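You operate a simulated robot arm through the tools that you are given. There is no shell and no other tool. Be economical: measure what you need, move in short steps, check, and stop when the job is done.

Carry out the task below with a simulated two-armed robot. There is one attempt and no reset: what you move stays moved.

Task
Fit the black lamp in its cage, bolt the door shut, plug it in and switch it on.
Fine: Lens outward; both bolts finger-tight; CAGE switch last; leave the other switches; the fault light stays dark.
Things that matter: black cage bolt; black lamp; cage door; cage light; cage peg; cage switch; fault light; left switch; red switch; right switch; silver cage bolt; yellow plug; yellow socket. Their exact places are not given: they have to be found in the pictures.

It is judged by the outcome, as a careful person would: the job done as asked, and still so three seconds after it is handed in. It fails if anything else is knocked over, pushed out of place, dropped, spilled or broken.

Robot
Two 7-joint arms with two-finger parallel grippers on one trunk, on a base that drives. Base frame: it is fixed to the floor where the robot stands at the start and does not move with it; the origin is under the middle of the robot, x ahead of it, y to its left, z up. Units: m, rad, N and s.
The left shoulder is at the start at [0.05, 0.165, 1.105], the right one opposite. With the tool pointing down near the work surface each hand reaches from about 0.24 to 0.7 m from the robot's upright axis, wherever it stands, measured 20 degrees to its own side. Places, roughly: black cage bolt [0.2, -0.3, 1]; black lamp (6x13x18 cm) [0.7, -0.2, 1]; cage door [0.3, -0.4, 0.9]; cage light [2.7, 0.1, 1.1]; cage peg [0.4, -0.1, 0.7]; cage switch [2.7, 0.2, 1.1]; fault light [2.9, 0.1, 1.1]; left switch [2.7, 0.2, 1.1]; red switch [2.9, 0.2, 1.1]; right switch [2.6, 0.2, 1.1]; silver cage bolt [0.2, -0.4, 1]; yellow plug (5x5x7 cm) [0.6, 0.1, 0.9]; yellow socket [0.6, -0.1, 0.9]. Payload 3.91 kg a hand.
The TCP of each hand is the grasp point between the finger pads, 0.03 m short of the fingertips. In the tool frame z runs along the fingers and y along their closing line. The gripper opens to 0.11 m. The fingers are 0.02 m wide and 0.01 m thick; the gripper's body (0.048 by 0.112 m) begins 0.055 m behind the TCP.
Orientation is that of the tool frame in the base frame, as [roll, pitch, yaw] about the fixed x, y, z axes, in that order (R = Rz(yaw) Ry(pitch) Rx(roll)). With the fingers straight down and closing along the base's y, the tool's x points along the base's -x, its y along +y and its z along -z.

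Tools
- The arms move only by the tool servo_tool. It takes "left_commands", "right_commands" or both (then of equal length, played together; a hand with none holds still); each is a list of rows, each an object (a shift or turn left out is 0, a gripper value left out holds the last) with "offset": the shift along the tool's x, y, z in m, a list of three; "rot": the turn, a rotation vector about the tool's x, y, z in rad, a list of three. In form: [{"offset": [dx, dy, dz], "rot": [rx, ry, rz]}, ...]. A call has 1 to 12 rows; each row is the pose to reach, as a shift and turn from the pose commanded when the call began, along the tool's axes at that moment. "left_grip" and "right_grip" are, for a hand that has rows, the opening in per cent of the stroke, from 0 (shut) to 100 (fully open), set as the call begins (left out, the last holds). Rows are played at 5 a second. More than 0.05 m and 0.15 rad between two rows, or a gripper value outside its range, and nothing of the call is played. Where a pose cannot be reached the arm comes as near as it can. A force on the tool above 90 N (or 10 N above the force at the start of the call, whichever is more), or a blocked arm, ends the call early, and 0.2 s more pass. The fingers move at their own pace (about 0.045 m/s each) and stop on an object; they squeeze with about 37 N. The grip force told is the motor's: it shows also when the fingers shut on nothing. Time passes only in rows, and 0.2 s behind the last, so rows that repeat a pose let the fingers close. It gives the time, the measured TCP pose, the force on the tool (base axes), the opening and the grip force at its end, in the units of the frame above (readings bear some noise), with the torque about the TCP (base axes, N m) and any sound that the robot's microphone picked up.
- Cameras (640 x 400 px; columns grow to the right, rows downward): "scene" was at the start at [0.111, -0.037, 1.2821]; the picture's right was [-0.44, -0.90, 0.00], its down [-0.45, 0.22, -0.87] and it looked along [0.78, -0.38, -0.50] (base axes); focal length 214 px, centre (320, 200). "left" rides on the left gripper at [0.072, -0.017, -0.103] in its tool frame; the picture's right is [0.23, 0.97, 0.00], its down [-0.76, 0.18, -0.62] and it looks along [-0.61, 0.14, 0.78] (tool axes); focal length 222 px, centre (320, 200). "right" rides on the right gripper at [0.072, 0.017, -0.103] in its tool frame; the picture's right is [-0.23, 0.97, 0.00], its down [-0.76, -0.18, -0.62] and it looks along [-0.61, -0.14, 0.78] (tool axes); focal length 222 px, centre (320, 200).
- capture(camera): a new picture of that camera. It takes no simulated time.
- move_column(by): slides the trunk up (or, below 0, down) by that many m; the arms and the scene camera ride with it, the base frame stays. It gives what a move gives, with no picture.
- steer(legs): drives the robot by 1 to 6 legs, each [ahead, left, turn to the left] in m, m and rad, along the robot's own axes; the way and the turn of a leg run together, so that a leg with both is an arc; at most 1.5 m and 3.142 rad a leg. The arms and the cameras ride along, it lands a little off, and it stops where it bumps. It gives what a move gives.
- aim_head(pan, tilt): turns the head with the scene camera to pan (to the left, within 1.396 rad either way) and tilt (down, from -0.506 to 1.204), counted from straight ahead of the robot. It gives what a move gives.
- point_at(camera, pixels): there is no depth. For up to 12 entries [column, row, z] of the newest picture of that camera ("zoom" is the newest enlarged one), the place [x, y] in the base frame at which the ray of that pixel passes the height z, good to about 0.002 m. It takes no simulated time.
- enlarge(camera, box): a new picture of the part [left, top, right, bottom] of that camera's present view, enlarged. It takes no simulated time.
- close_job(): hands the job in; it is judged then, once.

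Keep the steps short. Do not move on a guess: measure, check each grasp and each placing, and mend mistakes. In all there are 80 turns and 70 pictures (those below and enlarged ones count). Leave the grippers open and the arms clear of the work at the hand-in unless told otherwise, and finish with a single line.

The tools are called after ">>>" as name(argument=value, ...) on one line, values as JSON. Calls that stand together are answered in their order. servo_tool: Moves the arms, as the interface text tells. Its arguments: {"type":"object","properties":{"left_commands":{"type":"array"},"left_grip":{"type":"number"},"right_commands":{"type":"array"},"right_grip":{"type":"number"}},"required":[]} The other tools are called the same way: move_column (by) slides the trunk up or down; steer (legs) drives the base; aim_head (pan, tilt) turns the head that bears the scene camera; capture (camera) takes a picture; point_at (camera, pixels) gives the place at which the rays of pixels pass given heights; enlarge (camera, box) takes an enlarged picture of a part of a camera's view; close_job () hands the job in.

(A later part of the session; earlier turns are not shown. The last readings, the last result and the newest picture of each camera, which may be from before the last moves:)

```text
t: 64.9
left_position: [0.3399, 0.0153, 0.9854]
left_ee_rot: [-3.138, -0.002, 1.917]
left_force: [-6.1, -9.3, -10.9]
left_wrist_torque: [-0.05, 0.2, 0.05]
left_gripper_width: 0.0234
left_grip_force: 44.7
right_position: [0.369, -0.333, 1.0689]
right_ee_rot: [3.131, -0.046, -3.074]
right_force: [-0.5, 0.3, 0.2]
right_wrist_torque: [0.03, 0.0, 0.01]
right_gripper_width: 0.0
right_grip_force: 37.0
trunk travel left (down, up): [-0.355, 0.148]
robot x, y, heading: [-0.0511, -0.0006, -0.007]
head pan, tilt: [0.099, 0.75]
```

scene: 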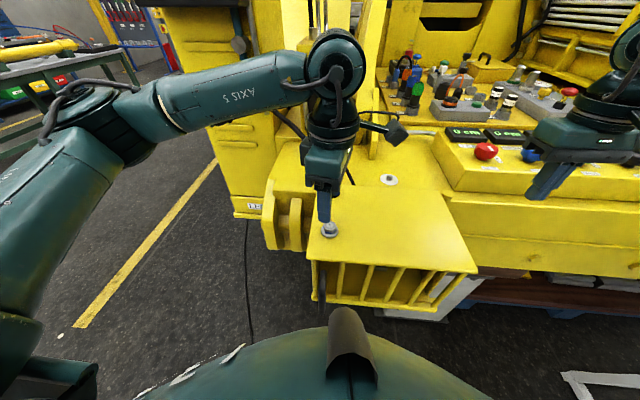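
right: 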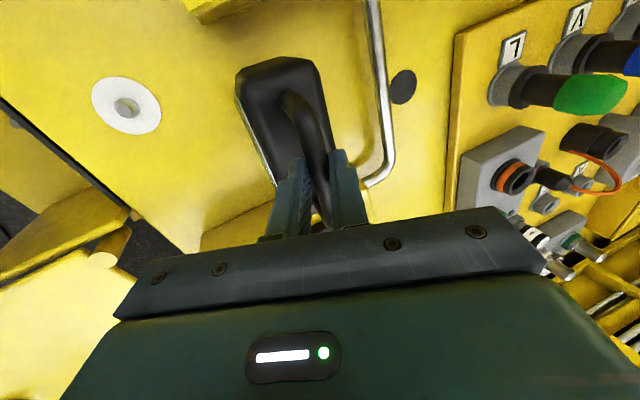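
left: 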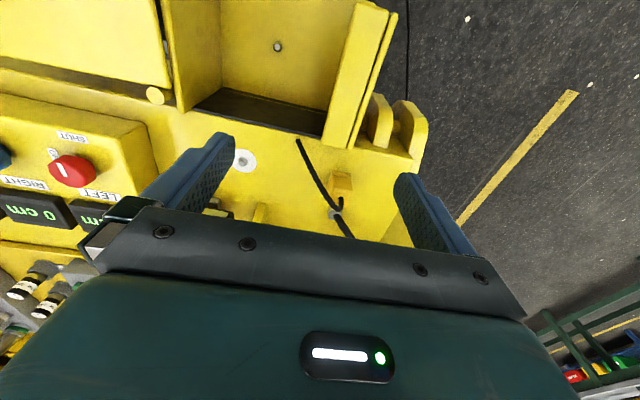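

The bolt turns centred now (about 0.339,0.0155) and is drawing down. I'll ratchet: open, turn back 180°, grip, and turn 90° clockwise.

>>> servo_tool(left_commands=[{"offset": [0, 0, 0]}, {"offset": [-0.0019, -0.0007, 0.001]}, {"offset": [-0.0019, -0.0007, 0.001]}], left_grip=40)

>>> servo_tool(left_commands=[{"rot": [0, 0, -0.1428]}, {"rot": [0, 0, -0.2856]}, {"rot": [0, 0, -0.4284]}, {"rot": [0, 0, -0.5712]}, {"rot": [0, 0, -0.714]}, {"rot": [0, 0, -0.8568]}, {"rot": [0, 0, -0.9996]}, {"rot": [0, 0, -1.1424]}, {"rot": [0, 0, -1.2852]}, {"rot": [0, 0, -1.428]}, {"rot": [0, 0, -1.5708]}])

>>> servo_tool(left_commands=[{"rot": [0, 0, -0.1428]}, {"rot": [0, 0, -0.2856]}, {"rot": [0, 0, -0.4284]}, {"rot": [0, 0, -0.5712]}, {"rot": [0, 0, -0.714]}, {"rot": [0, 0, -0.8568]}, {"rot": [0, 0, -0.9996]}, {"rot": [0, 0, -1.1424]}, {"rot": [0, 0, -1.2852]}, {"rot": [0, 0, -1.428]}, {"rot": [0, 0, -1.5708]}])

>>> servo_tool(left_commands=[{"offset": [0, 0, 0]}, {"offset": [0, 0, 0]}, {"offset": [0, 0, 0]}, {"offset": [0, 0, 0]}], left_grip=0)

>>> servo_tool(left_commands=[{"rot": [0, 0, 0.1428]}, {"rot": [0, 0, 0.2856]}, {"rot": [0, 0, 0.4284]}, {"rot": [0, 0, 0.5712]}, {"rot": [0, 0, 0.714]}, {"rot": [0, 0, 0.8568]}, {"rot": [0, 0, 0.9996]}, {"rot": [0, 0, 1.1424]}, {"rot": [0, 0, 1.2852]}, {"rot": [0, 0, 1.428]}, {"rot": [0, 0, 1.5708]}])

>>> enlarge(camera="scene", box=[290, 180, 370, 250])

```text
t: 65.7
left_position: [0.341, 0.0151, 0.9858]
left_ee_rot: [-3.138, -0.002, 1.922]
left_force: [0.3, 0.3, 0.1]
left_wrist_torque: [-0.02, 0.01, 0.02]
left_gripper_width: 0.044
left_grip_force: 0.0
right_position: [0.3707, -0.3313, 1.0706]
right_ee_rot: [3.132, -0.045, -3.073]
right_force: [0.3, -0.3, -0.7]
right_wrist_torque: [-0.04, 0.02, 0.02]
right_gripper_width: 0.0
right_grip_force: 37.6
trunk travel left (down, up): [-0.355, 0.148]
robot x, y, heading: [-0.0479, -0.0022, -0.0]
head pan, tilt: [0.099, 0.75]
```

```text
t: 68.1
left_position: [0.3394, 0.0146, 0.9851]
left_ee_rot: [-3.14, -0.005, -2.788]
left_force: [0.0, 0.4, 0.3]
left_wrist_torque: [0.0, 0.01, -0.02]
left_gripper_width: 0.0441
left_grip_force: 0.1
right_position: [0.3686, -0.3316, 1.0709]
right_ee_rot: [3.133, -0.044, -3.074]
right_force: [0.6, -0.6, 0.6]
right_wrist_torque: [-0.04, 0.0, 0.04]
right_gripper_width: 0.0
right_grip_force: 37.1
trunk travel left (down, up): [-0.355, 0.148]
robot x, y, heading: [-0.05, 0.0001, -0.004]
head pan, tilt: [0.099, 0.75]
```

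```text
t: 70.5
left_position: [0.3391, 0.0148, 0.9864]
left_ee_rot: [3.139, -0.001, -1.218]
left_force: [1.1, -0.1, 0.4]
left_wrist_torque: [-0.01, -0.02, 0.01]
left_gripper_width: 0.0439
left_grip_force: 0.1
right_position: [0.3711, -0.3317, 1.0707]
right_ee_rot: [3.134, -0.045, -3.072]
right_force: [-0.2, -0.3, 0.0]
right_wrist_torque: [0.03, -0.06, 0.01]
right_gripper_width: 0.0
right_grip_force: 37.4
trunk travel left (down, up): [-0.355, 0.148]
robot x, y, heading: [-0.0505, 0.0012, -0.007]
head pan, tilt: [0.099, 0.75]
```

```text
t: 71.5
left_position: [0.3398, 0.0135, 0.9847]
left_ee_rot: [3.138, 0.0, -1.222]
left_force: [-1.6, 0.0, -1.7]
left_wrist_torque: [-0.08, 0.04, -0.07]
left_gripper_width: 0.0235
left_grip_force: 45.5
right_position: [0.3703, -0.331, 1.0712]
right_ee_rot: [3.134, -0.047, -3.073]
right_force: [-0.2, 0.2, -0.2]
right_wrist_torque: [-0.02, 0.0, -0.01]
right_gripper_width: 0.0002
right_grip_force: 37.3
trunk travel left (down, up): [-0.355, 0.148]
robot x, y, heading: [-0.0534, -0.0021, -0.008]
head pan, tilt: [0.099, 0.75]
```

```text
t: 73.9
left_position: [0.3392, 0.0158, 0.9857]
left_ee_rot: [3.141, -0.002, -2.791]
left_force: [-8.2, 8.1, -5.8]
left_wrist_torque: [0.25, 0.31, 0.61]
left_gripper_width: 0.027
left_grip_force: 44.7
right_position: [0.3694, -0.3312, 1.0714]
right_ee_rot: [3.133, -0.043, -3.072]
right_force: [1.0, 0.6, 0.5]
right_wrist_torque: [-0.05, 0.02, 0.02]
right_gripper_width: 0.0
right_grip_force: 37.3
trunk travel left (down, up): [-0.355, 0.148]
robot x, y, heading: [-0.0494, 0.0022, -0.005]
head pan, tilt: [0.099, 0.75]
```

```text
5.71 times, centred on (330, 215) of scene
```

zoom: 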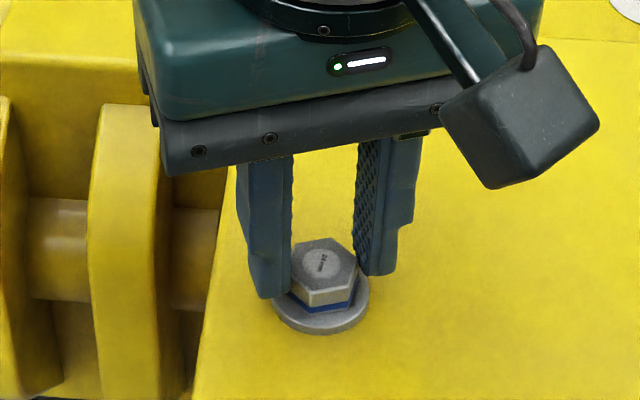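

Torque rose to 0.61 Nm and the fingers slid onto the corners (27 mm): the silver bolt has come tight. I'll verify: re-grip on the flats 30° back and turn a little, reading the torque.

>>> servo_tool(left_commands=[{"offset": [0, 0, 0]}, {"offset": [0, 0, 0], "rot": [0, 0, -0.13]}, {"offset": [0, 0, 0], "rot": [0, 0, -0.26]}, {"rot": [0, 0, -0.39]}, {"rot": [0, 0, -0.52]}], left_grip=40)

>>> servo_tool(left_commands=[{"offset": [0, 0, 0.001]}, {"offset": [0, 0, 0.001]}, {"offset": [0, 0, 0.001]}, {"offset": [0, 0, 0.001]}], left_grip=0)

>>> servo_tool(left_commands=[{"rot": [0, 0, 0.06]}, {"rot": [0, 0, 0.12]}])

>>> servo_tool(left_commands=[{"rot": [0, 0, 0.06]}, {"rot": [0, 0, 0.12]}])

```text
t: 75.1
left_position: [0.3401, 0.015, 0.9841]
left_ee_rot: [3.14, -0.004, -2.268]
left_force: [0.4, -0.6, -0.3]
left_wrist_torque: [-0.01, -0.02, 0.02]
left_gripper_width: 0.0441
left_grip_force: 0.0
right_position: [0.3701, -0.3314, 1.071]
right_ee_rot: [3.133, -0.045, -3.074]
right_force: [-0.5, -0.6, -0.4]
right_wrist_torque: [0.02, -0.01, 0.03]
right_gripper_width: 0.0002
right_grip_force: 37.4
trunk travel left (down, up): [-0.355, 0.148]
robot x, y, heading: [-0.0508, -0.0007, -0.007]
head pan, tilt: [0.099, 0.75]
```

```text
t: 76.1
left_position: [0.3394, 0.0144, 0.985]
left_ee_rot: [3.14, -0.003, -2.273]
left_force: [-6.2, 6.7, 2.7]
left_wrist_torque: [0.21, 0.24, -0.59]
left_gripper_width: 0.0236
left_grip_force: 44.9
right_position: [0.3689, -0.3304, 1.0708]
right_ee_rot: [3.134, -0.043, -3.074]
right_force: [0.2, 0.9, 0.3]
right_wrist_torque: [0.01, -0.03, -0.02]
right_gripper_width: 0.0
right_grip_force: 36.8
trunk travel left (down, up): [-0.355, 0.148]
robot x, y, heading: [-0.0486, -0.0007, -0.001]
head pan, tilt: [0.099, 0.75]
```

```text
t: 76.7
left_position: [0.3392, 0.0144, 0.9849]
left_ee_rot: [3.139, -0.002, -2.393]
left_force: [-10.9, 4.6, 0.5]
left_wrist_torque: [-0.03, 0.28, 1.07]
left_gripper_width: 0.0245
left_grip_force: 44.9
right_position: [0.3682, -0.3321, 1.0716]
right_ee_rot: [3.134, -0.044, -3.074]
right_force: [-0.4, -0.1, -0.1]
right_wrist_torque: [-0.02, 0.04, -0.01]
right_gripper_width: 0.0
right_grip_force: 36.8
trunk travel left (down, up): [-0.355, 0.148]
robot x, y, heading: [-0.052, -0.0006, 0.001]
head pan, tilt: [0.099, 0.75]
```

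```text
t: 77.3
left_position: [0.339, 0.0151, 0.9843]
left_ee_rot: [3.139, -0.005, -2.513]
left_force: [-13.5, 6.8, -1.7]
left_wrist_torque: [0.14, 0.29, 0.88]
left_gripper_width: 0.0256
left_grip_force: 44.8
right_position: [0.3694, -0.3315, 1.071]
right_ee_rot: [3.133, -0.045, -3.075]
right_force: [0.5, -0.4, 0.1]
right_wrist_torque: [0.0, 0.01, 0.02]
right_gripper_width: 0.0
right_grip_force: 36.9
trunk travel left (down, up): [-0.355, 0.148]
robot x, y, heading: [-0.0551, 0.0015, -0.005]
head pan, tilt: [0.099, 0.75]
```

The silver bolt holds at about 1 Nm, so it is finger-tight. I'll release it, raise the hand and shift it left to see the black bolt.

>>> servo_tool(left_commands=[{"offset": [0, 0, 0]}, {"offset": [0, 0, 0]}, {"offset": [0, 0, -0.04]}, {"offset": [0, 0, -0.08]}, {"offset": [-0.03, 0.035, -0.09]}, {"offset": [-0.06, 0.07, -0.09]}, {"offset": [-0.09, 0.105, -0.09]}], left_grip=40)

>>> enlarge(camera="scene", box=[290, 160, 370, 240])

```text
t: 78.9
left_position: [0.3499, 0.1547, 1.074]
left_ee_rot: [-3.141, -0.003, -2.513]
left_force: [-0.5, -0.2, -0.6]
left_wrist_torque: [0.02, 0.01, 0.0]
left_gripper_width: 0.0441
left_grip_force: 0.2
right_position: [0.3704, -0.331, 1.0704]
right_ee_rot: [3.132, -0.044, -3.075]
right_force: [0.3, -0.2, 0.1]
right_wrist_torque: [-0.01, 0.02, -0.02]
right_gripper_width: 0.0002
right_grip_force: 36.7
trunk travel left (down, up): [-0.355, 0.148]
robot x, y, heading: [-0.0513, -0.0009, 0.003]
head pan, tilt: [0.099, 0.75]
```

```text
5.00 times, centred on (330, 200) of scene
```

zoom: 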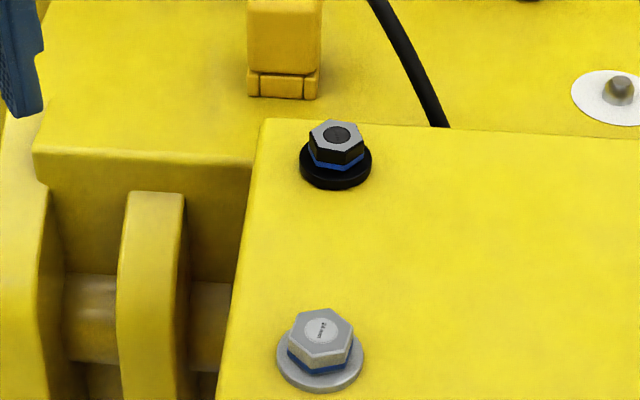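

>>> point_at(camera="zoom", pixels=[[337, 136, 0.965], [309, 133, 0.965], [330, 121, 0.965], [357, 124, 0.965], [364, 138, 0.965], [346, 151, 0.965], [316, 148, 0.965], [335, 165, 0.945], [323, 332, 0.965], [284, 85, 0.905], [249, 96, 0.9], [317, 99, 0.9]])

>>> enlarge(camera="scene", box=[318, 178, 350, 204])

```text
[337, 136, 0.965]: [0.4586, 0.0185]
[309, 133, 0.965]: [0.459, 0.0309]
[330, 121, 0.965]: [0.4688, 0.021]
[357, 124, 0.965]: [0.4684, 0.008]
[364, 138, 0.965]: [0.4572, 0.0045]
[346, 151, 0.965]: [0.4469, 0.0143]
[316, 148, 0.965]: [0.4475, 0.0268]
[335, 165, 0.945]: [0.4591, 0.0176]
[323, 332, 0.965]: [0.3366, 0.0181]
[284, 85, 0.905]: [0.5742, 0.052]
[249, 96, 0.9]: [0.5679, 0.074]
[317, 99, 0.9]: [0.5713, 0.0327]
```

```text
15.38 times, centred on (334, 191) of scene
```

zoom: 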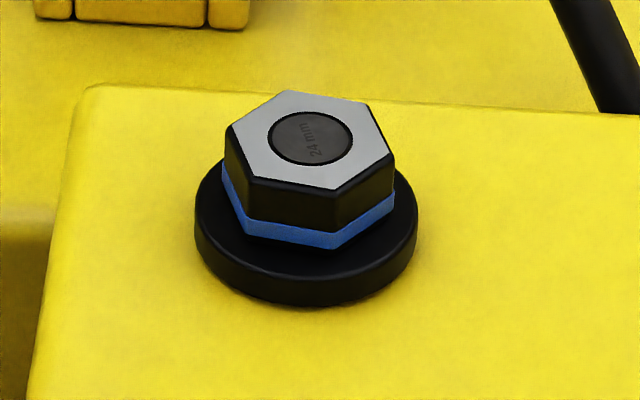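

The black bolt's flats lie at about -9°/51°/111°. I'll go over it with yaw -1.735, lower, grip, and turn 90° clockwise.

>>> servo_tool(left_commands=[{"offset": [-0.0011, -0.0297, 0], "rot": [0, 0, -0.13]}, {"offset": [-0.0022, -0.0593, 0], "rot": [0, 0, -0.26]}, {"offset": [-0.0033, -0.089, 0], "rot": [0, 0, -0.39]}, {"offset": [-0.0045, -0.1187, 0], "rot": [0, 0, -0.52]}, {"offset": [-0.0056, -0.1483, 0], "rot": [0, 0, -0.65]}, {"offset": [-0.0067, -0.178, 0], "rot": [0, 0, -0.778]}, {"offset": [-0.0067, -0.178, 0.035], "rot": [0, 0, -0.778]}, {"offset": [-0.0067, -0.178, 0.07], "rot": [0, 0, -0.778]}, {"offset": [-0.0067, -0.178, 0.0875], "rot": [0, 0, -0.778]}], left_grip=40)

>>> servo_tool(left_commands=[{"offset": [0, 0, 0]}, {"offset": [0, 0, 0]}, {"offset": [0, 0, 0]}, {"offset": [0, 0, 0]}], left_grip=0)

>>> servo_tool(left_commands=[{"rot": [0, 0, 0.1428]}, {"rot": [0, 0, 0.2856]}, {"rot": [0, 0, 0.4284]}, {"rot": [0, 0, 0.5712]}, {"rot": [0, 0, 0.714]}, {"rot": [0, 0, 0.8568]}, {"rot": [0, 0, 0.9996]}, {"rot": [0, 0, 1.1424]}, {"rot": [0, 0, 1.2852]}, {"rot": [0, 0, 1.428]}, {"rot": [0, 0, 1.5708]}])

```text
t: 80.9
left_position: [0.4612, 0.0128, 0.986]
left_ee_rot: [3.139, -0.002, -1.732]
left_force: [0.3, -0.5, -0.1]
left_wrist_torque: [0.0, 0.04, -0.01]
left_gripper_width: 0.0439
left_grip_force: 0.0
right_position: [0.3701, -0.3318, 1.0696]
right_ee_rot: [3.133, -0.046, -3.074]
right_force: [0.1, -0.1, 0.8]
right_wrist_torque: [0.0, 0.01, -0.01]
right_gripper_width: 0.0002
right_grip_force: 37.0
trunk travel left (down, up): [-0.355, 0.148]
robot x, y, heading: [-0.0533, -0.0003, -0.003]
head pan, tilt: [0.099, 0.75]
```

```text
t: 81.9
left_position: [0.4591, 0.0134, 0.9852]
left_ee_rot: [3.136, -0.002, -1.736]
left_force: [-19.8, 3.9, -6.3]
left_wrist_torque: [0.0, 0.69, 0.03]
left_gripper_width: 0.0236
left_grip_force: 44.5
right_position: [0.3692, -0.3325, 1.0718]
right_ee_rot: [3.133, -0.043, -3.073]
right_force: [0.0, 0.0, 0.1]
right_wrist_torque: [-0.01, -0.02, -0.03]
right_gripper_width: 0.0
right_grip_force: 36.7
trunk travel left (down, up): [-0.355, 0.148]
robot x, y, heading: [-0.0518, -0.002, -0.002]
head pan, tilt: [0.099, 0.75]
```

```text
t: 84.3
left_position: [0.4572, 0.016, 0.985]
left_ee_rot: [3.138, -0.014, 2.977]
left_force: [-35.0, 16.5, -17.4]
left_wrist_torque: [0.43, 0.67, 0.03]
left_gripper_width: 0.0235
left_grip_force: 44.9
right_position: [0.3684, -0.3303, 1.0718]
right_ee_rot: [3.134, -0.042, -3.074]
right_force: [0.3, -0.1, 0.0]
right_wrist_torque: [0.01, 0.03, 0.02]
right_gripper_width: 0.0
right_grip_force: 37.0
trunk travel left (down, up): [-0.355, 0.148]
robot x, y, heading: [-0.0504, 0.0024, -0.001]
head pan, tilt: [0.099, 0.75]
```

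The black bolt turns freely; I'll correct the centring by about 3 mm, turn 1 rad more, then ratchet back 180°, grip and turn 0.86 rad.

>>> servo_tool(left_commands=[{"offset": [0.0033, 0.0015, 0.001], "rot": [0, 0, 0.0]}, {"offset": [0.0033, 0.0015, 0.001], "rot": [0, 0, 0.14]}, {"offset": [0.0033, 0.0015, 0.001], "rot": [0, 0, 0.28]}, {"offset": [0.0033, 0.0015, 0.0015], "rot": [0, 0, 0.42]}, {"offset": [0.0033, 0.0015, 0.0015], "rot": [0, 0, 0.56]}, {"offset": [0.0033, 0.0015, 0.0015], "rot": [0, 0, 0.7]}, {"offset": [0.0033, 0.0015, 0.0015], "rot": [0, 0, 0.84]}, {"offset": [0.0033, 0.0015, 0.0015], "rot": [0, 0, 0.98]}])

>>> servo_tool(left_commands=[{"offset": [0, 0, 0]}, {"offset": [0, 0, 0]}, {"offset": [0, 0, 0]}], left_grip=40)

>>> servo_tool(left_commands=[{"rot": [0, 0, -0.1428]}, {"rot": [0, 0, -0.2856]}, {"rot": [0, 0, -0.4284]}, {"rot": [0, 0, -0.5712]}, {"rot": [0, 0, -0.714]}, {"rot": [0, 0, -0.8568]}, {"rot": [0, 0, -0.9996]}, {"rot": [0, 0, -1.1424]}, {"rot": [0, 0, -1.2852]}, {"rot": [0, 0, -1.428]}, {"rot": [0, 0, -1.5708]}])

>>> servo_tool(left_commands=[{"rot": [0, 0, -0.1428]}, {"rot": [0, 0, -0.2856]}, {"rot": [0, 0, -0.4284]}, {"rot": [0, 0, -0.5712]}, {"rot": [0, 0, -0.714]}, {"rot": [0, 0, -0.8568]}, {"rot": [0, 0, -0.9996]}, {"rot": [0, 0, -1.1424]}, {"rot": [0, 0, -1.2852]}, {"rot": [0, 0, -1.428]}, {"rot": [0, 0, -1.5708]}])

>>> servo_tool(left_commands=[{"offset": [0, 0, 0]}, {"offset": [0, 0, 0]}, {"offset": [0, 0, 0]}, {"offset": [0, 0, 0]}], left_grip=0)

>>> servo_tool(left_commands=[{"rot": [0, 0, 0.1428]}, {"rot": [0, 0, 0.2856]}, {"rot": [0, 0, 0.4284]}, {"rot": [0, 0, 0.5712]}, {"rot": [0, 0, 0.714]}, {"rot": [0, 0, 0.8568]}])

```text
t: 86.1
left_position: [0.4584, 0.0172, 0.985]
left_ee_rot: [-3.138, -0.009, 2.208]
left_force: [-8.8, 18.1, -12.5]
left_wrist_torque: [0.89, 0.31, 0.01]
left_gripper_width: 0.0234
left_grip_force: 45.1
left hand out of reach, approached as far as the arm can: row 7, 8
right_position: [0.3701, -0.3309, 1.0717]
right_ee_rot: [3.135, -0.045, -3.073]
right_force: [-0.1, 0.3, 0.0]
right_wrist_torque: [-0.01, 0.0, 0.0]
right_gripper_width: 0.0
right_grip_force: 37.3
trunk travel left (down, up): [-0.355, 0.148]
robot x, y, heading: [-0.0505, 0.0021, -0.003]
head pan, tilt: [0.099, 0.75]
```

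```text
t: 86.9
left_position: [0.4571, 0.0138, 0.9861]
left_ee_rot: [-3.138, 0.001, 2.208]
left_force: [0.0, 0.1, -0.3]
left_wrist_torque: [0.01, -0.01, -0.01]
left_gripper_width: 0.044
left_grip_force: 0.0
right_position: [0.3691, -0.3318, 1.0712]
right_ee_rot: [3.133, -0.044, -3.073]
right_force: [-0.6, -0.4, -0.8]
right_wrist_torque: [0.01, -0.01, 0.03]
right_gripper_width: 0.0
right_grip_force: 37.2
trunk travel left (down, up): [-0.355, 0.148]
robot x, y, heading: [-0.0499, 0.0033, -0.004]
head pan, tilt: [0.099, 0.75]
```

```text
t: 89.3
left_position: [0.4587, 0.0136, 0.9857]
left_ee_rot: [3.14, -0.003, -2.5]
left_force: [-0.5, -0.2, 0.7]
left_wrist_torque: [0.02, 0.0, 0.01]
left_gripper_width: 0.0442
left_grip_force: 0.1
right_position: [0.3701, -0.3318, 1.0706]
right_ee_rot: [3.134, -0.045, -3.073]
right_force: [0.2, -0.6, -0.1]
right_wrist_torque: [-0.03, 0.02, 0.0]
right_gripper_width: 0.0002
right_grip_force: 36.6
trunk travel left (down, up): [-0.355, 0.148]
robot x, y, heading: [-0.0511, -0.0005, 0.0]
head pan, tilt: [0.099, 0.75]
```

```text
t: 91.7
left_position: [0.4581, 0.014, 0.9845]
left_ee_rot: [3.139, 0.002, -0.93]
left_force: [0.5, -0.3, -0.7]
left_wrist_torque: [-0.02, 0.02, 0.02]
left_gripper_width: 0.0442
left_grip_force: 0.1
right_position: [0.37, -0.3331, 1.0695]
right_ee_rot: [3.132, -0.046, -3.072]
right_force: [-0.1, -0.3, 1.3]
right_wrist_torque: [0.0, 0.04, -0.02]
right_gripper_width: 0.0
right_grip_force: 36.7
trunk travel left (down, up): [-0.355, 0.148]
robot x, y, heading: [-0.0518, 0.0005, -0.001]
head pan, tilt: [0.099, 0.75]
```

```text
t: 92.7
left_position: [0.4586, 0.0162, 0.9837]
left_ee_rot: [3.14, 0.001, -0.934]
left_force: [5.0, 6.1, 1.2]
left_wrist_torque: [0.22, -0.07, 0.06]
left_gripper_width: 0.0237
left_grip_force: 45.2
right_position: [0.3695, -0.3312, 1.0693]
right_ee_rot: [3.132, -0.047, -3.074]
right_force: [0.1, 0.0, -0.9]
right_wrist_torque: [0.0, 0.01, -0.01]
right_gripper_width: 0.0
right_grip_force: 37.3
trunk travel left (down, up): [-0.355, 0.148]
robot x, y, heading: [-0.0495, 0.003, 0.002]
head pan, tilt: [0.099, 0.75]
```

```text
t: 94.1
left_position: [0.4585, 0.0153, 0.9847]
left_ee_rot: [3.138, -0.001, -1.792]
left_force: [5.6, 7.5, -5.1]
left_wrist_torque: [1.49, -0.46, 0.02]
left_gripper_width: 0.0236
left_grip_force: 44.7
right_position: [0.3706, -0.3308, 1.0701]
right_ee_rot: [3.133, -0.045, -3.074]
right_force: [0.0, 0.8, 1.0]
right_wrist_torque: [-0.01, 0.0, 0.04]
right_gripper_width: 0.0002
right_grip_force: 37.4
trunk travel left (down, up): [-0.355, 0.148]
robot x, y, heading: [-0.0547, 0.0048, -0.002]
head pan, tilt: [0.099, 0.75]
```

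Torque is still low after about 3.2 rad. I'll continue in small turns, reading torque each time.

>>> servo_tool(left_commands=[{"rot": [0, 0, 0.1]}, {"rot": [0, 0, 0.2]}, {"rot": [0, 0, 0.3]}])

>>> servo_tool(left_commands=[{"rot": [0, 0, 0.08]}, {"rot": [0, 0, 0.16]}])

>>> servo_tool(left_commands=[{"rot": [0, 0, 0.06]}, {"rot": [0, 0, 0.12]}])

>>> servo_tool(left_commands=[{"rot": [0, 0, 0.06]}, {"rot": [0, 0, 0.12]}])

```text
t: 94.9
left_position: [0.4587, 0.0151, 0.9844]
left_ee_rot: [3.137, -0.004, -2.092]
left_force: [4.4, 8.1, -10.2]
left_wrist_torque: [1.27, -0.69, 0.01]
left_gripper_width: 0.0235
left_grip_force: 44.9
right_position: [0.3693, -0.3309, 1.0705]
right_ee_rot: [3.133, -0.046, -3.072]
right_force: [0.7, 1.3, -1.1]
right_wrist_torque: [0.02, 0.0, 0.02]
right_gripper_width: 0.0
right_grip_force: 37.4
trunk travel left (down, up): [-0.355, 0.148]
robot x, y, heading: [-0.0489, 0.0024, -0.001]
head pan, tilt: [0.099, 0.75]
```

```text
t: 95.5
left_position: [0.4596, 0.016, 0.9836]
left_ee_rot: [3.138, -0.006, -2.251]
left_force: [3.4, 8.2, -11.9]
left_wrist_torque: [0.31, -0.27, 0.78]
left_gripper_width: 0.0235
left_grip_force: 44.9
right_position: [0.3708, -0.3315, 1.0699]
right_ee_rot: [3.132, -0.046, -3.074]
right_force: [-0.3, 0.1, -0.2]
right_wrist_torque: [0.0, -0.06, 0.01]
right_gripper_width: 0.0
right_grip_force: 36.4
trunk travel left (down, up): [-0.355, 0.148]
robot x, y, heading: [-0.0539, 0.0038, 0.001]
head pan, tilt: [0.099, 0.75]
```

```text
t: 96.1
left_position: [0.4587, 0.0144, 0.9824]
left_ee_rot: [3.139, -0.005, -2.372]
left_force: [2.2, 7.0, -15.8]
left_wrist_torque: [-0.07, -0.08, 0.98]
left_gripper_width: 0.0244
left_grip_force: 45.0
right_position: [0.3709, -0.3312, 1.07]
right_ee_rot: [3.132, -0.047, -3.074]
right_force: [-0.4, -0.5, 0.8]
right_wrist_torque: [0.01, 0.0, 0.0]
right_gripper_width: 0.0
right_grip_force: 36.8
trunk travel left (down, up): [-0.355, 0.148]
robot x, y, heading: [-0.0518, 0.001, 0.001]
head pan, tilt: [0.099, 0.75]
```

```text
t: 96.7
left_position: [0.4591, 0.0148, 0.9842]
left_ee_rot: [3.137, -0.003, -2.49]
left_force: [-2.5, 3.8, -17.5]
left_wrist_torque: [-0.07, 0.04, 0.78]
left_gripper_width: 0.0256
left_grip_force: 45.2
right_position: [0.3703, -0.3314, 1.0702]
right_ee_rot: [3.134, -0.045, -3.073]
right_force: [-0.4, 0.1, -0.1]
right_wrist_torque: [0.0, -0.01, 0.0]
right_gripper_width: 0.0
right_grip_force: 37.1
trunk travel left (down, up): [-0.355, 0.148]
robot x, y, heading: [-0.0494, -0.0011, -0.005]
head pan, tilt: [0.099, 0.75]
```

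Both bolts are tight (about 0.9 Nm). I'll release the black bolt, rise, drive 0.08 m ahead, and bring the left hand above the yellow plug, closing along x.

>>> servo_tool(left_commands=[{"offset": [0, 0, 0]}, {"offset": [0, 0, 0]}, {"offset": [0, 0, -0.035]}, {"offset": [0, 0, -0.07]}, {"offset": [0, 0, -0.11]}], left_grip=45)

>>> steer(legs=[[0.08, 0, 0]])

>>> servo_tool(left_commands=[{"offset": [-0.0094, -0.0002, 0], "rot": [0, 0, -0.1427]}, {"offset": [-0.0188, -0.0003, 0], "rot": [0, 0, -0.2854]}, {"offset": [-0.0282, -0.0005, 0], "rot": [0, 0, -0.4281]}, {"offset": [-0.0376, -0.0006, 0], "rot": [0, 0, -0.5708]}, {"offset": [-0.047, -0.0008, 0], "rot": [0, 0, -0.7135]}, {"offset": [-0.0564, -0.0009, 0], "rot": [0, 0, -0.8562]}, {"offset": [-0.0658, -0.0011, 0], "rot": [0, 0, -0.999]}], left_grip=85)

>>> capture(camera="left")

>>> enlarge(camera="scene", box=[260, 80, 420, 220])

```text
t: 97.9
left_position: [0.4583, 0.0131, 1.0952]
left_ee_rot: [3.141, -0.002, -2.491]
left_force: [0.4, 0.3, 0.2]
left_wrist_torque: [-0.02, -0.04, 0.0]
left_gripper_width: 0.0494
left_grip_force: 0.0
right_position: [0.3706, -0.3313, 1.0704]
right_ee_rot: [3.133, -0.045, -3.076]
right_force: [-0.1, -0.6, -0.2]
right_wrist_torque: [0.02, -0.01, 0.0]
right_gripper_width: 0.0
right_grip_force: 36.8
trunk travel left (down, up): [-0.355, 0.148]
robot x, y, heading: [-0.0514, 0.0008, -0.003]
head pan, tilt: [0.099, 0.75]
```

```text
t: 98.9
left_position: [0.5396, 0.0128, 1.094]
left_ee_rot: [3.14, -0.003, -2.488]
left_force: [-0.6, 0.0, -0.4]
left_wrist_torque: [0.01, 0.01, -0.01]
left_gripper_width: 0.0495
left_grip_force: 0.0
right_position: [0.4503, -0.3327, 1.07]
right_ee_rot: [3.133, -0.044, -3.074]
right_force: [0.8, 0.4, -0.2]
right_wrist_torque: [-0.03, 0.04, -0.02]
right_gripper_width: 0.0002
right_grip_force: 36.7
trunk travel left (down, up): [-0.355, 0.148]
robot x, y, heading: [0.0289, -0.0035, -0.004]
head pan, tilt: [0.099, 0.75]
```

```text
t: 100.5
left_position: [0.592, 0.0523, 1.095]
left_ee_rot: [3.139, -0.001, -1.489]
left_force: [-0.3, -0.8, 0.3]
left_wrist_torque: [0.02, 0.0, 0.01]
left_gripper_width: 0.0935
left_grip_force: 0.1
right_position: [0.4499, -0.3323, 1.0687]
right_ee_rot: [3.132, -0.045, -3.074]
right_force: [-1.2, -0.2, 0.1]
right_wrist_torque: [0.0, 0.02, -0.02]
right_gripper_width: 0.0001
right_grip_force: 36.1
trunk travel left (down, up): [-0.355, 0.148]
robot x, y, heading: [0.0272, -0.0011, -0.001]
head pan, tilt: [0.099, 0.75]
```

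```text
16 pictures are left
```

left: 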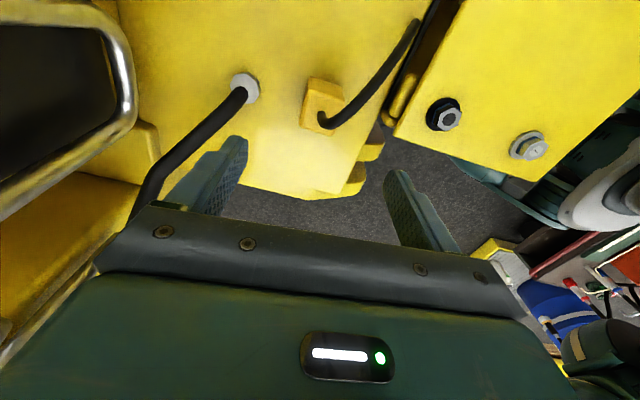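

```text
2.86 times, centred on (340, 150) of scene
```

zoom: 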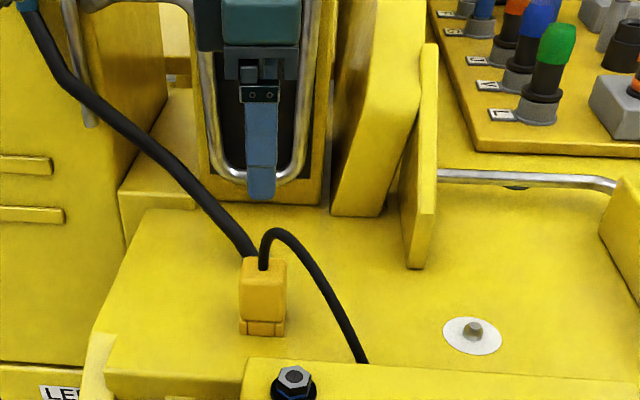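

>>> point_at(camera="left", pixels=[[311, 77, 0.965], [348, 84, 0.965], [341, 131, 0.965], [302, 123, 0.965], [326, 119, 0.965], [447, 116, 0.965]])

>>> point_at(camera="zoom", pixels=[[240, 334, 0.9], [284, 336, 0.9], [262, 335, 0.9], [263, 270, 0.965], [472, 336, 0.9], [473, 326, 0.92]])

```text
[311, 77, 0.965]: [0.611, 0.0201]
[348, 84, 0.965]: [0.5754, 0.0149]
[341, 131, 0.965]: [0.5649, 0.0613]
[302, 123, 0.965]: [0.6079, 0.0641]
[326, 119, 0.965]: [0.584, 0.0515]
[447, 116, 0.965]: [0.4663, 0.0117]
```

```text
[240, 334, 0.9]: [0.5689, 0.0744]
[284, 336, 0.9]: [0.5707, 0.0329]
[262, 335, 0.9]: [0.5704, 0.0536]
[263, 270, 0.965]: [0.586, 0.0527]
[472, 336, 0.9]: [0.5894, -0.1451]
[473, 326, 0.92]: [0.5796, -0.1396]
```

The plug's centre is at about (0.587,0.052). I'll narrow the opening to 62 mm to stay clear of the hose behind, lower to z=0.955 and grip.

>>> servo_tool(left_commands=[{"offset": [0.0017, 0.0042, 0]}, {"offset": [0.0017, 0.0042, 0]}, {"offset": [0.0017, 0.0042, 0.035]}, {"offset": [0.0017, 0.0042, 0.07]}, {"offset": [0.0017, 0.0042, 0.105]}, {"offset": [0.0017, 0.0042, 0.138]}], left_grip=56)

>>> servo_tool(left_commands=[{"offset": [0, 0, 0]}, {"offset": [0, 0, 0]}, {"offset": [0, 0, 0]}, {"offset": [0, 0, 0]}], left_grip=0)

>>> enlarge(camera="scene", box=[260, 100, 420, 240])

```text
t: 101.9
left_position: [0.5874, 0.0518, 0.9559]
left_ee_rot: [3.138, 0.0, -1.492]
left_force: [1.0, 0.0, -0.1]
left_wrist_torque: [-0.05, 0.02, 0.03]
left_gripper_width: 0.0615
left_grip_force: 0.1
right_position: [0.4516, -0.3314, 1.0703]
right_ee_rot: [3.134, -0.045, -3.073]
right_force: [-0.8, 0.1, -1.0]
right_wrist_torque: [0.02, 0.0, 0.0]
right_gripper_width: 0.0
right_grip_force: 36.6
trunk travel left (down, up): [-0.355, 0.148]
robot x, y, heading: [0.0315, 0.0012, 0.003]
head pan, tilt: [0.099, 0.75]
```

```text
t: 102.9
left_position: [0.5854, 0.0487, 0.9567]
left_ee_rot: [3.138, 0.002, -1.491]
left_force: [-0.6, 0.0, 0.3]
left_wrist_torque: [0.0, -0.02, -0.03]
left_gripper_width: 0.0417
left_grip_force: 36.6
right_position: [0.45, -0.3311, 1.0705]
right_ee_rot: [3.134, -0.045, -3.073]
right_force: [-0.4, 0.3, -0.7]
right_wrist_torque: [0.02, 0.02, -0.02]
right_gripper_width: 0.0001
right_grip_force: 37.4
trunk travel left (down, up): [-0.355, 0.148]
robot x, y, heading: [0.0272, 0.0046, -0.007]
head pan, tilt: [0.099, 0.75]
```

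```text
2.86 times, centred on (340, 170) of scene
```

zoom: 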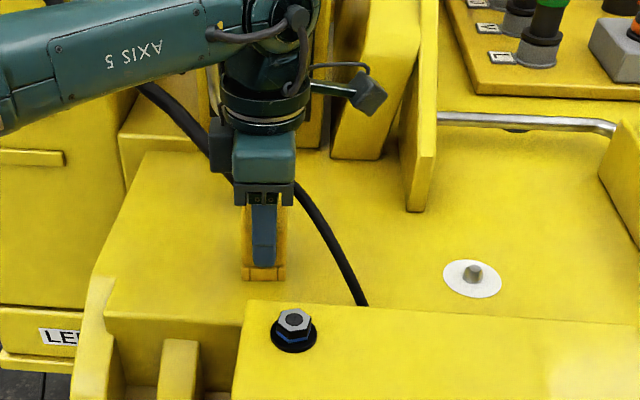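

Gripped (41.7 mm). I'll lift it 7 cm and carry it over the socket pin at (0.5885,-0.1465), straightening its yaw, then check the alignment.

>>> servo_tool(left_commands=[{"offset": [0, 0, -0.02]}, {"offset": [0, 0, -0.045]}, {"offset": [0, 0, -0.07]}, {"offset": [0.04, 0.0026, -0.07], "rot": [0, 0, 0.02]}, {"offset": [0.08, 0.0052, -0.07], "rot": [0, 0, 0.04]}, {"offset": [0.12, 0.0078, -0.07], "rot": [0, 0, 0.06]}, {"offset": [0.16, 0.0104, -0.07], "rot": [0, 0, 0.08]}, {"offset": [0.1996, 0.013, -0.07], "rot": [0, 0, 0.08]}])

>>> enlarge(camera="scene", box=[340, 100, 440, 200])

>>> point_at(camera="zoom", pixels=[[320, 200, 0.97]])

```text
t: 104.7
left_position: [0.5739, -0.1049, 1.0251]
left_ee_rot: [3.14, -0.001, -1.572]
left_force: [0.8, 0.2, -2.3]
left_wrist_torque: [0.0, -0.03, -0.01]
left_gripper_width: 0.0419
left_grip_force: 36.9
left hand out of reach, approached as far as the arm can: row 7, 8
right_position: [0.4506, -0.333, 1.0704]
right_ee_rot: [3.133, -0.045, -3.073]
right_force: [-0.2, 0.3, -0.4]
right_wrist_torque: [-0.01, -0.02, -0.03]
right_gripper_width: 0.0
right_grip_force: 37.6
trunk travel left (down, up): [-0.355, 0.148]
robot x, y, heading: [0.0276, 0.0009, 0.003]
head pan, tilt: [0.099, 0.75]
```

```text
4.00 times, centred on (390, 150) of scene
```

zoom: 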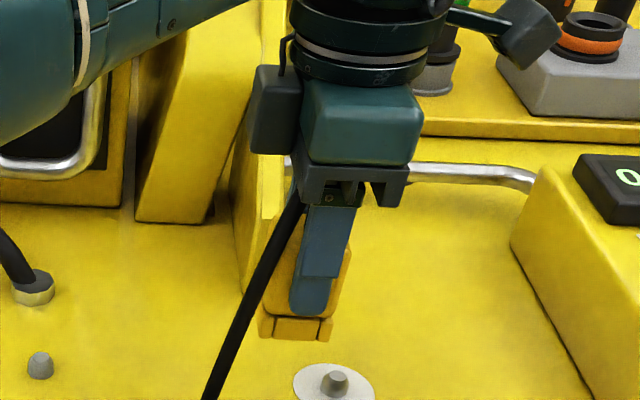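

```text
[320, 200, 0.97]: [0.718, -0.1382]
```

The arm is at its reach limit 4.5 cm short. I'll strafe the base 8 cm right and 1.5 cm ahead, then place the hand above the pin.

>>> steer(legs=[[0.015, -0.08, 0]])

>>> servo_tool(left_commands=[{"offset": [-0.017, 0, 0]}, {"offset": [-0.0345, 0, 0]}])

>>> aim_head(pan=0.0, tilt=0.7)

>>> enlarge(camera="scene", box=[270, 120, 410, 230])

```text
t: 105.8
left_position: [0.5887, -0.186, 1.0236]
left_ee_rot: [3.139, -0.002, -1.572]
left_force: [0.7, -1.3, -1.5]
left_wrist_torque: [0.01, 0.01, 0.02]
left_gripper_width: 0.0417
left_grip_force: 37.4
right_position: [0.4641, -0.4132, 1.0696]
right_ee_rot: [3.13, -0.047, -3.074]
right_force: [-0.9, 0.0, -0.1]
right_wrist_torque: [-0.02, 0.0, -0.03]
right_gripper_width: 0.0
right_grip_force: 37.1
trunk travel left (down, up): [-0.355, 0.148]
robot x, y, heading: [0.0453, -0.0772, -0.003]
head pan, tilt: [0.099, 0.75]
```

```text
t: 106.4
left_position: [0.5884, -0.1501, 1.024]
left_ee_rot: [3.139, -0.001, -1.572]
left_force: [0.4, -0.1, -1.4]
left_wrist_torque: [-0.02, 0.0, 0.01]
left_gripper_width: 0.0415
left_grip_force: 36.9
right_position: [0.4651, -0.4116, 1.0703]
right_ee_rot: [3.134, -0.045, -3.074]
right_force: [0.0, 0.5, 0.0]
right_wrist_torque: [-0.03, -0.01, -0.03]
right_gripper_width: 0.0002
right_grip_force: 37.1
trunk travel left (down, up): [-0.355, 0.148]
robot x, y, heading: [0.0426, -0.0822, -0.006]
head pan, tilt: [0.099, 0.75]
```

```text
t: 107.1
left_position: [0.5884, -0.1492, 1.024]
left_ee_rot: [3.138, -0.003, -1.57]
left_force: [0.1, -0.1, -2.6]
left_wrist_torque: [-0.01, -0.01, 0.01]
left_gripper_width: 0.0418
left_grip_force: 37.6
right_position: [0.4644, -0.4124, 1.0696]
right_ee_rot: [3.133, -0.046, -3.073]
right_force: [0.3, -0.2, 0.3]
right_wrist_torque: [0.0, 0.0, -0.02]
right_gripper_width: 0.0
right_grip_force: 36.9
trunk travel left (down, up): [-0.355, 0.148]
robot x, y, heading: [0.0393, -0.081, -0.006]
head pan, tilt: [0.0, 0.7]
```

```text
3.64 times, centred on (340, 175) of scene
```

zoom: 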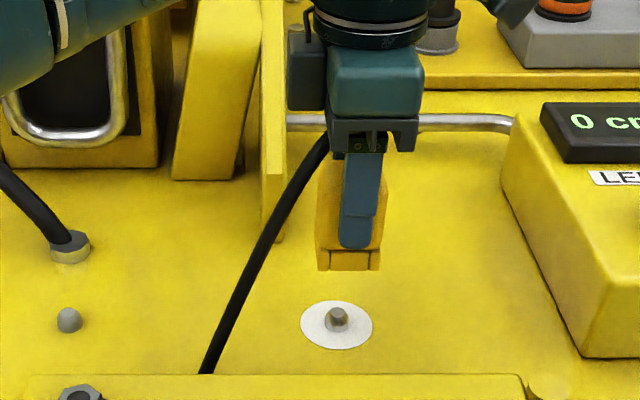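

>>> point_at(camera="zoom", pixels=[[317, 270, 0.967], [379, 270, 0.967], [348, 270, 0.967], [336, 325, 0.9], [336, 313, 0.92], [69, 332, 0.9], [69, 313, 0.92]])

```text
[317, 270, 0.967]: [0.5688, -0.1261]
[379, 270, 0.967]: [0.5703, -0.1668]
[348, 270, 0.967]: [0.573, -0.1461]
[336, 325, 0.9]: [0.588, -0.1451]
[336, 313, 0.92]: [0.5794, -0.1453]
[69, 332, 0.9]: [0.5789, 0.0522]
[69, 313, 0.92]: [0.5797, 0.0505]
```

The plug's foot is about over the pin (within 1 mm). I'll lower it slowly, watching the force.

>>> servo_tool(left_commands=[{"offset": [-0.001, 0.001, 0.02]}, {"offset": [-0.001, 0.001, 0.04]}, {"offset": [-0.001, 0.001, 0.048]}, {"offset": [-0.001, 0.001, 0.054]}, {"offset": [-0.001, 0.001, 0.06]}, {"offset": [-0.001, 0.001, 0.066]}, {"offset": [-0.001, 0.001, 0.07]}])

>>> enlarge(camera="scene", box=[270, 140, 410, 250])

```text
t: 108.7
left_position: [0.586, -0.1503, 0.9573]
left_ee_rot: [-3.141, -0.003, -1.57]
left_force: [1.7, -0.5, 8.3]
left_wrist_torque: [0.15, 0.01, -0.04]
left_gripper_width: 0.0415
left_grip_force: 37.3
right_position: [0.4635, -0.4121, 1.0707]
right_ee_rot: [3.133, -0.043, -3.073]
right_force: [0.6, 0.8, -0.6]
right_wrist_torque: [-0.02, 0.0, -0.03]
right_gripper_width: 0.0003
right_grip_force: 36.8
trunk travel left (down, up): [-0.355, 0.148]
robot x, y, heading: [0.0441, -0.0797, -0.0]
head pan, tilt: [0.0, 0.7]
```

```text
3.64 times, centred on (340, 195) of scene
```

zoom: 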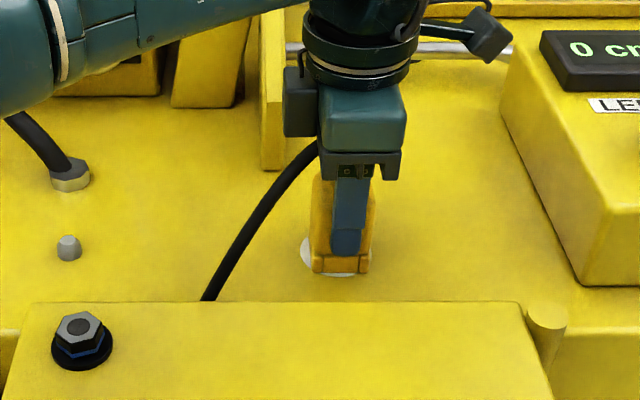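

The hand is at z=0.957, the same as when the plug stood parked, so it's fully down over the pin. I'll press a little, release and rise.

>>> servo_tool(left_commands=[{"offset": [0, 0, 0.002]}, {"offset": [0, 0, 0.004]}, {"offset": [0, 0, 0.004]}])

>>> servo_tool(left_commands=[{"offset": [0, 0, -0.003]}, {"offset": [0, 0, -0.003]}, {"offset": [0, 0, -0.003]}], left_grip=58)

>>> servo_tool(left_commands=[{"offset": [0, 0, -0.03]}, {"offset": [0, 0, -0.06]}, {"offset": [0, 0, -0.1]}, {"offset": [-0.03, 0.0, -0.14]}, {"offset": [-0.07, 0.02, -0.155]}, {"offset": [-0.11, 0.04, -0.16]}])

>>> enlarge(camera="scene", box=[220, 130, 420, 290])

```text
t: 109.5
left_position: [0.5867, -0.1493, 0.9545]
left_ee_rot: [-3.137, -0.004, -1.57]
left_force: [7.1, -1.4, 33.9]
left_wrist_torque: [-0.09, 0.29, 0.01]
left_gripper_width: 0.0421
left_grip_force: 36.8
right_position: [0.4633, -0.4115, 1.0718]
right_ee_rot: [3.133, -0.04, -3.075]
right_force: [-0.1, 0.2, 0.6]
right_wrist_torque: [0.0, 0.0, 0.04]
right_gripper_width: 0.0001
right_grip_force: 37.0
trunk travel left (down, up): [-0.355, 0.148]
robot x, y, heading: [0.0438, -0.0769, -0.002]
head pan, tilt: [0.0, 0.7]
```

```text
t: 110.3
left_position: [0.5861, -0.1489, 0.9516]
left_ee_rot: [3.137, -0.002, -1.572]
left_force: [0.7, 0.6, 0.3]
left_wrist_torque: [0.02, 0.02, -0.03]
left_gripper_width: 0.0637
left_grip_force: 0.1
right_position: [0.4646, -0.4124, 1.0691]
right_ee_rot: [3.133, -0.043, -3.074]
right_force: [-1.0, 0.5, 0.1]
right_wrist_torque: [0.02, 0.0, -0.01]
right_gripper_width: 0.0
right_grip_force: 36.9
trunk travel left (down, up): [-0.355, 0.148]
robot x, y, heading: [0.0413, -0.0798, -0.003]
head pan, tilt: [0.0, 0.7]
```

```text
t: 111.7
left_position: [0.5471, -0.0389, 1.1153]
left_ee_rot: [3.138, -0.001, -1.57]
left_force: [-0.3, 0.2, 0.5]
left_wrist_torque: [-0.03, -0.01, -0.04]
left_gripper_width: 0.0637
left_grip_force: 0.0
right_position: [0.4639, -0.4123, 1.0707]
right_ee_rot: [3.133, -0.043, -3.075]
right_force: [0.5, 0.7, 0.4]
right_wrist_torque: [-0.02, 0.05, 0.0]
right_gripper_width: 0.0
right_grip_force: 36.8
trunk travel left (down, up): [-0.355, 0.148]
robot x, y, heading: [0.0418, -0.0819, -0.007]
head pan, tilt: [0.0, 0.7]
```

```text
2.50 times, centred on (320, 210) of scene
```

zoom: 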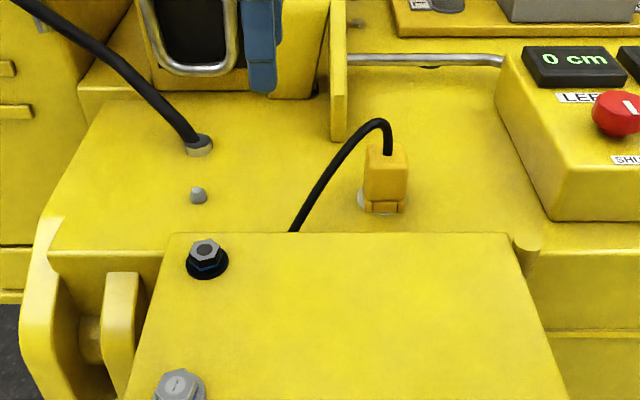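

The plug is seated with its lead free. Now to the switch panel at about (2.7,0.2,1.1). I'll back off, go left around the mast and ahead, then look right.

>>> steer(legs=[[-0.45, 0, 0], [0, 1.48, 0], [1.5, 0, 0], [1.0, 0, 0]])

>>> aim_head(pan=-1.2, tilt=0.25)

>>> capture(camera="scene")

```text
t: 133.1
left_position: [2.5929, 1.4738, 1.1147]
left_ee_rot: [3.139, -0.002, -1.56]
left_force: [-0.2, 0.2, 0.6]
left_wrist_torque: [0.02, 0.02, 0.02]
left_gripper_width: 0.0639
left_grip_force: 0.1
right_position: [2.5144, 1.101, 1.0702]
right_ee_rot: [3.132, -0.044, -3.063]
right_force: [0.4, 0.5, 0.4]
right_wrist_torque: [-0.01, 0.02, 0.0]
right_gripper_width: 0.0
right_grip_force: 36.8
trunk travel left (down, up): [-0.355, 0.148]
robot x, y, heading: [2.0882, 1.4305, 0.008]
head pan, tilt: [0.0, 0.7]
```

```text
t: 134.5
left_position: [2.5926, 1.4732, 1.114]
left_ee_rot: [3.138, -0.001, -1.56]
left_force: [-0.3, 0.1, -0.1]
left_wrist_torque: [0.03, -0.01, 0.03]
left_gripper_width: 0.0638
left_grip_force: 0.1
right_position: [2.514, 1.0993, 1.0702]
right_ee_rot: [3.133, -0.046, -3.064]
right_force: [0.4, -0.6, 0.3]
right_wrist_torque: [0.0, -0.01, -0.01]
right_gripper_width: 0.0
right_grip_force: 36.6
trunk travel left (down, up): [-0.355, 0.148]
robot x, y, heading: [2.0886, 1.4261, 0.009]
head pan, tilt: [-1.201, 0.25]
```

```text
9 pictures are left
```

scene: 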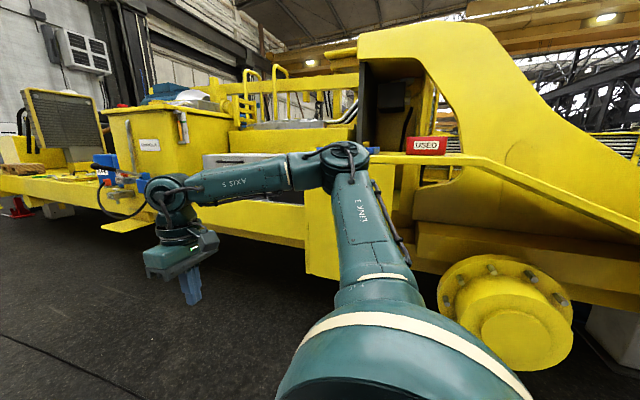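

The panel's place is hidden behind my right arm, so I'll go 0.6 m ahead, turn to face it, and look.

>>> steer(legs=[[0.6, 0, 0], [0, 0, -1.575]])

>>> aim_head(pan=0.0, tilt=0.25)

>>> capture(camera="scene")

```text
t: 141.7
left_position: [2.7423, 0.9331, 1.1141]
left_ee_rot: [3.139, 0.0, -3.11]
left_force: [0.1, -0.5, 0.7]
left_wrist_torque: [-0.01, 0.03, 0.01]
left_gripper_width: 0.0636
left_grip_force: 0.0
right_position: [2.3673, 1.0038, 1.0698]
right_ee_rot: [3.133, -0.043, 1.669]
right_force: [-0.2, -0.3, 0.1]
right_wrist_torque: [0.02, 0.03, -0.01]
right_gripper_width: 0.0
right_grip_force: 36.8
trunk travel left (down, up): [-0.355, 0.148]
robot x, y, heading: [2.6863, 1.4348, -1.542]
head pan, tilt: [-1.201, 0.25]
```

```text
t: 143.1
left_position: [2.7432, 0.9328, 1.1144]
left_ee_rot: [3.139, 0.0, -3.11]
left_force: [0.8, 0.0, 0.2]
left_wrist_torque: [0.0, 0.02, -0.02]
left_gripper_width: 0.064
left_grip_force: 0.1
right_position: [2.3662, 1.0037, 1.0703]
right_ee_rot: [3.132, -0.044, 1.668]
right_force: [-0.4, 0.1, 0.6]
right_wrist_torque: [0.01, -0.03, -0.01]
right_gripper_width: 0.0
right_grip_force: 36.5
trunk travel left (down, up): [-0.355, 0.148]
robot x, y, heading: [2.6882, 1.4369, -1.541]
head pan, tilt: [0.0, 0.25]
```

```text
8 pictures are left
```

scene: 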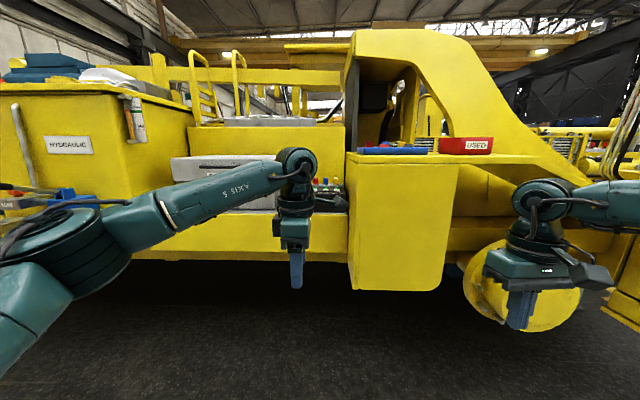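

The panel with its small coloured switches shows at (325,188). I'll pull both hands back and up before approaching, then drive 0.45 m closer and zoom.

>>> servo_tool(left_commands=[{"offset": [-0.03, 0.03, -0.015]}, {"offset": [-0.06, 0.06, -0.03]}, {"offset": [-0.09, 0.09, -0.045]}, {"offset": [-0.12, 0.12, -0.06]}, {"offset": [-0.15, 0.15, -0.075]}, {"offset": [-0.18, 0.18, -0.09]}], right_commands=[{"offset": [0.02, 0.015, -0.025]}, {"offset": [0.04, 0.03, -0.05]}, {"offset": [0.06, 0.045, -0.075]}, {"offset": [0.08, 0.06, -0.1]}, {"offset": [0.1, 0.075, -0.125]}, {"offset": [0.12, 0.09, -0.15]}])

>>> steer(legs=[[0.45, 0, 0]])

>>> aim_head(pan=0.0, tilt=0.35)

>>> capture(camera="scene")

```text
t: 144.5
left_position: [2.9188, 1.1173, 1.2051]
left_ee_rot: [3.139, -0.002, -3.112]
left_force: [0.6, 0.2, 0.2]
left_wrist_torque: [-0.01, 0.0, 0.0]
left_gripper_width: 0.064
left_grip_force: 0.0
right_position: [2.4447, 1.1282, 1.2282]
right_ee_rot: [3.133, -0.043, 1.67]
right_force: [0.1, 0.0, 0.3]
right_wrist_torque: [-0.04, 0.0, 0.01]
right_gripper_width: 0.0
right_grip_force: 36.9
trunk travel left (down, up): [-0.355, 0.148]
robot x, y, heading: [2.683, 1.4338, -1.545]
head pan, tilt: [0.0, 0.25]
```

```text
t: 147.2
left_position: [2.9315, 0.6674, 1.205]
left_ee_rot: [3.139, -0.002, -3.109]
left_force: [-0.4, 0.1, 0.3]
left_wrist_torque: [0.01, 0.04, -0.02]
left_gripper_width: 0.064
left_grip_force: 0.2
right_position: [2.4563, 0.6777, 1.2261]
right_ee_rot: [3.132, -0.046, 1.67]
right_force: [-0.2, 0.5, 0.4]
right_wrist_torque: [0.03, 0.01, 0.02]
right_gripper_width: 0.0001
right_grip_force: 36.7
trunk travel left (down, up): [-0.355, 0.148]
robot x, y, heading: [2.6973, 0.9851, -1.543]
head pan, tilt: [0.0, 0.25]
```

```text
t: 147.9
left_position: [2.9302, 0.6683, 1.2046]
left_ee_rot: [3.14, -0.001, -3.11]
left_force: [0.0, 0.3, -1.3]
left_wrist_torque: [-0.01, 0.0, 0.02]
left_gripper_width: 0.0637
left_grip_force: 0.0
right_position: [2.4576, 0.6785, 1.2262]
right_ee_rot: [3.132, -0.043, 1.669]
right_force: [0.1, 0.2, -0.3]
right_wrist_torque: [0.03, 0.05, 0.01]
right_gripper_width: 0.0
right_grip_force: 36.7
trunk travel left (down, up): [-0.355, 0.148]
robot x, y, heading: [2.6994, 0.9876, -1.541]
head pan, tilt: [0.0, 0.351]
```

```text
7 pictures are left
```

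scene: 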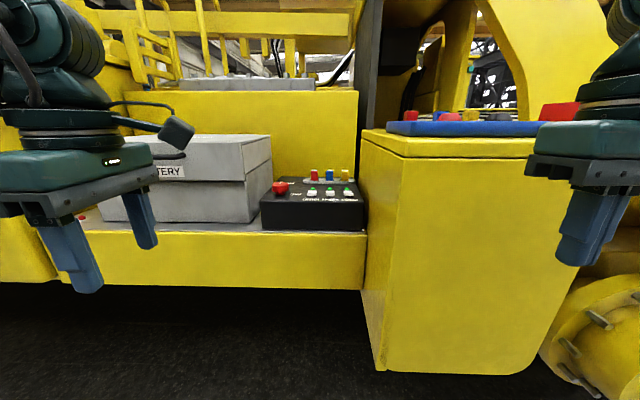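

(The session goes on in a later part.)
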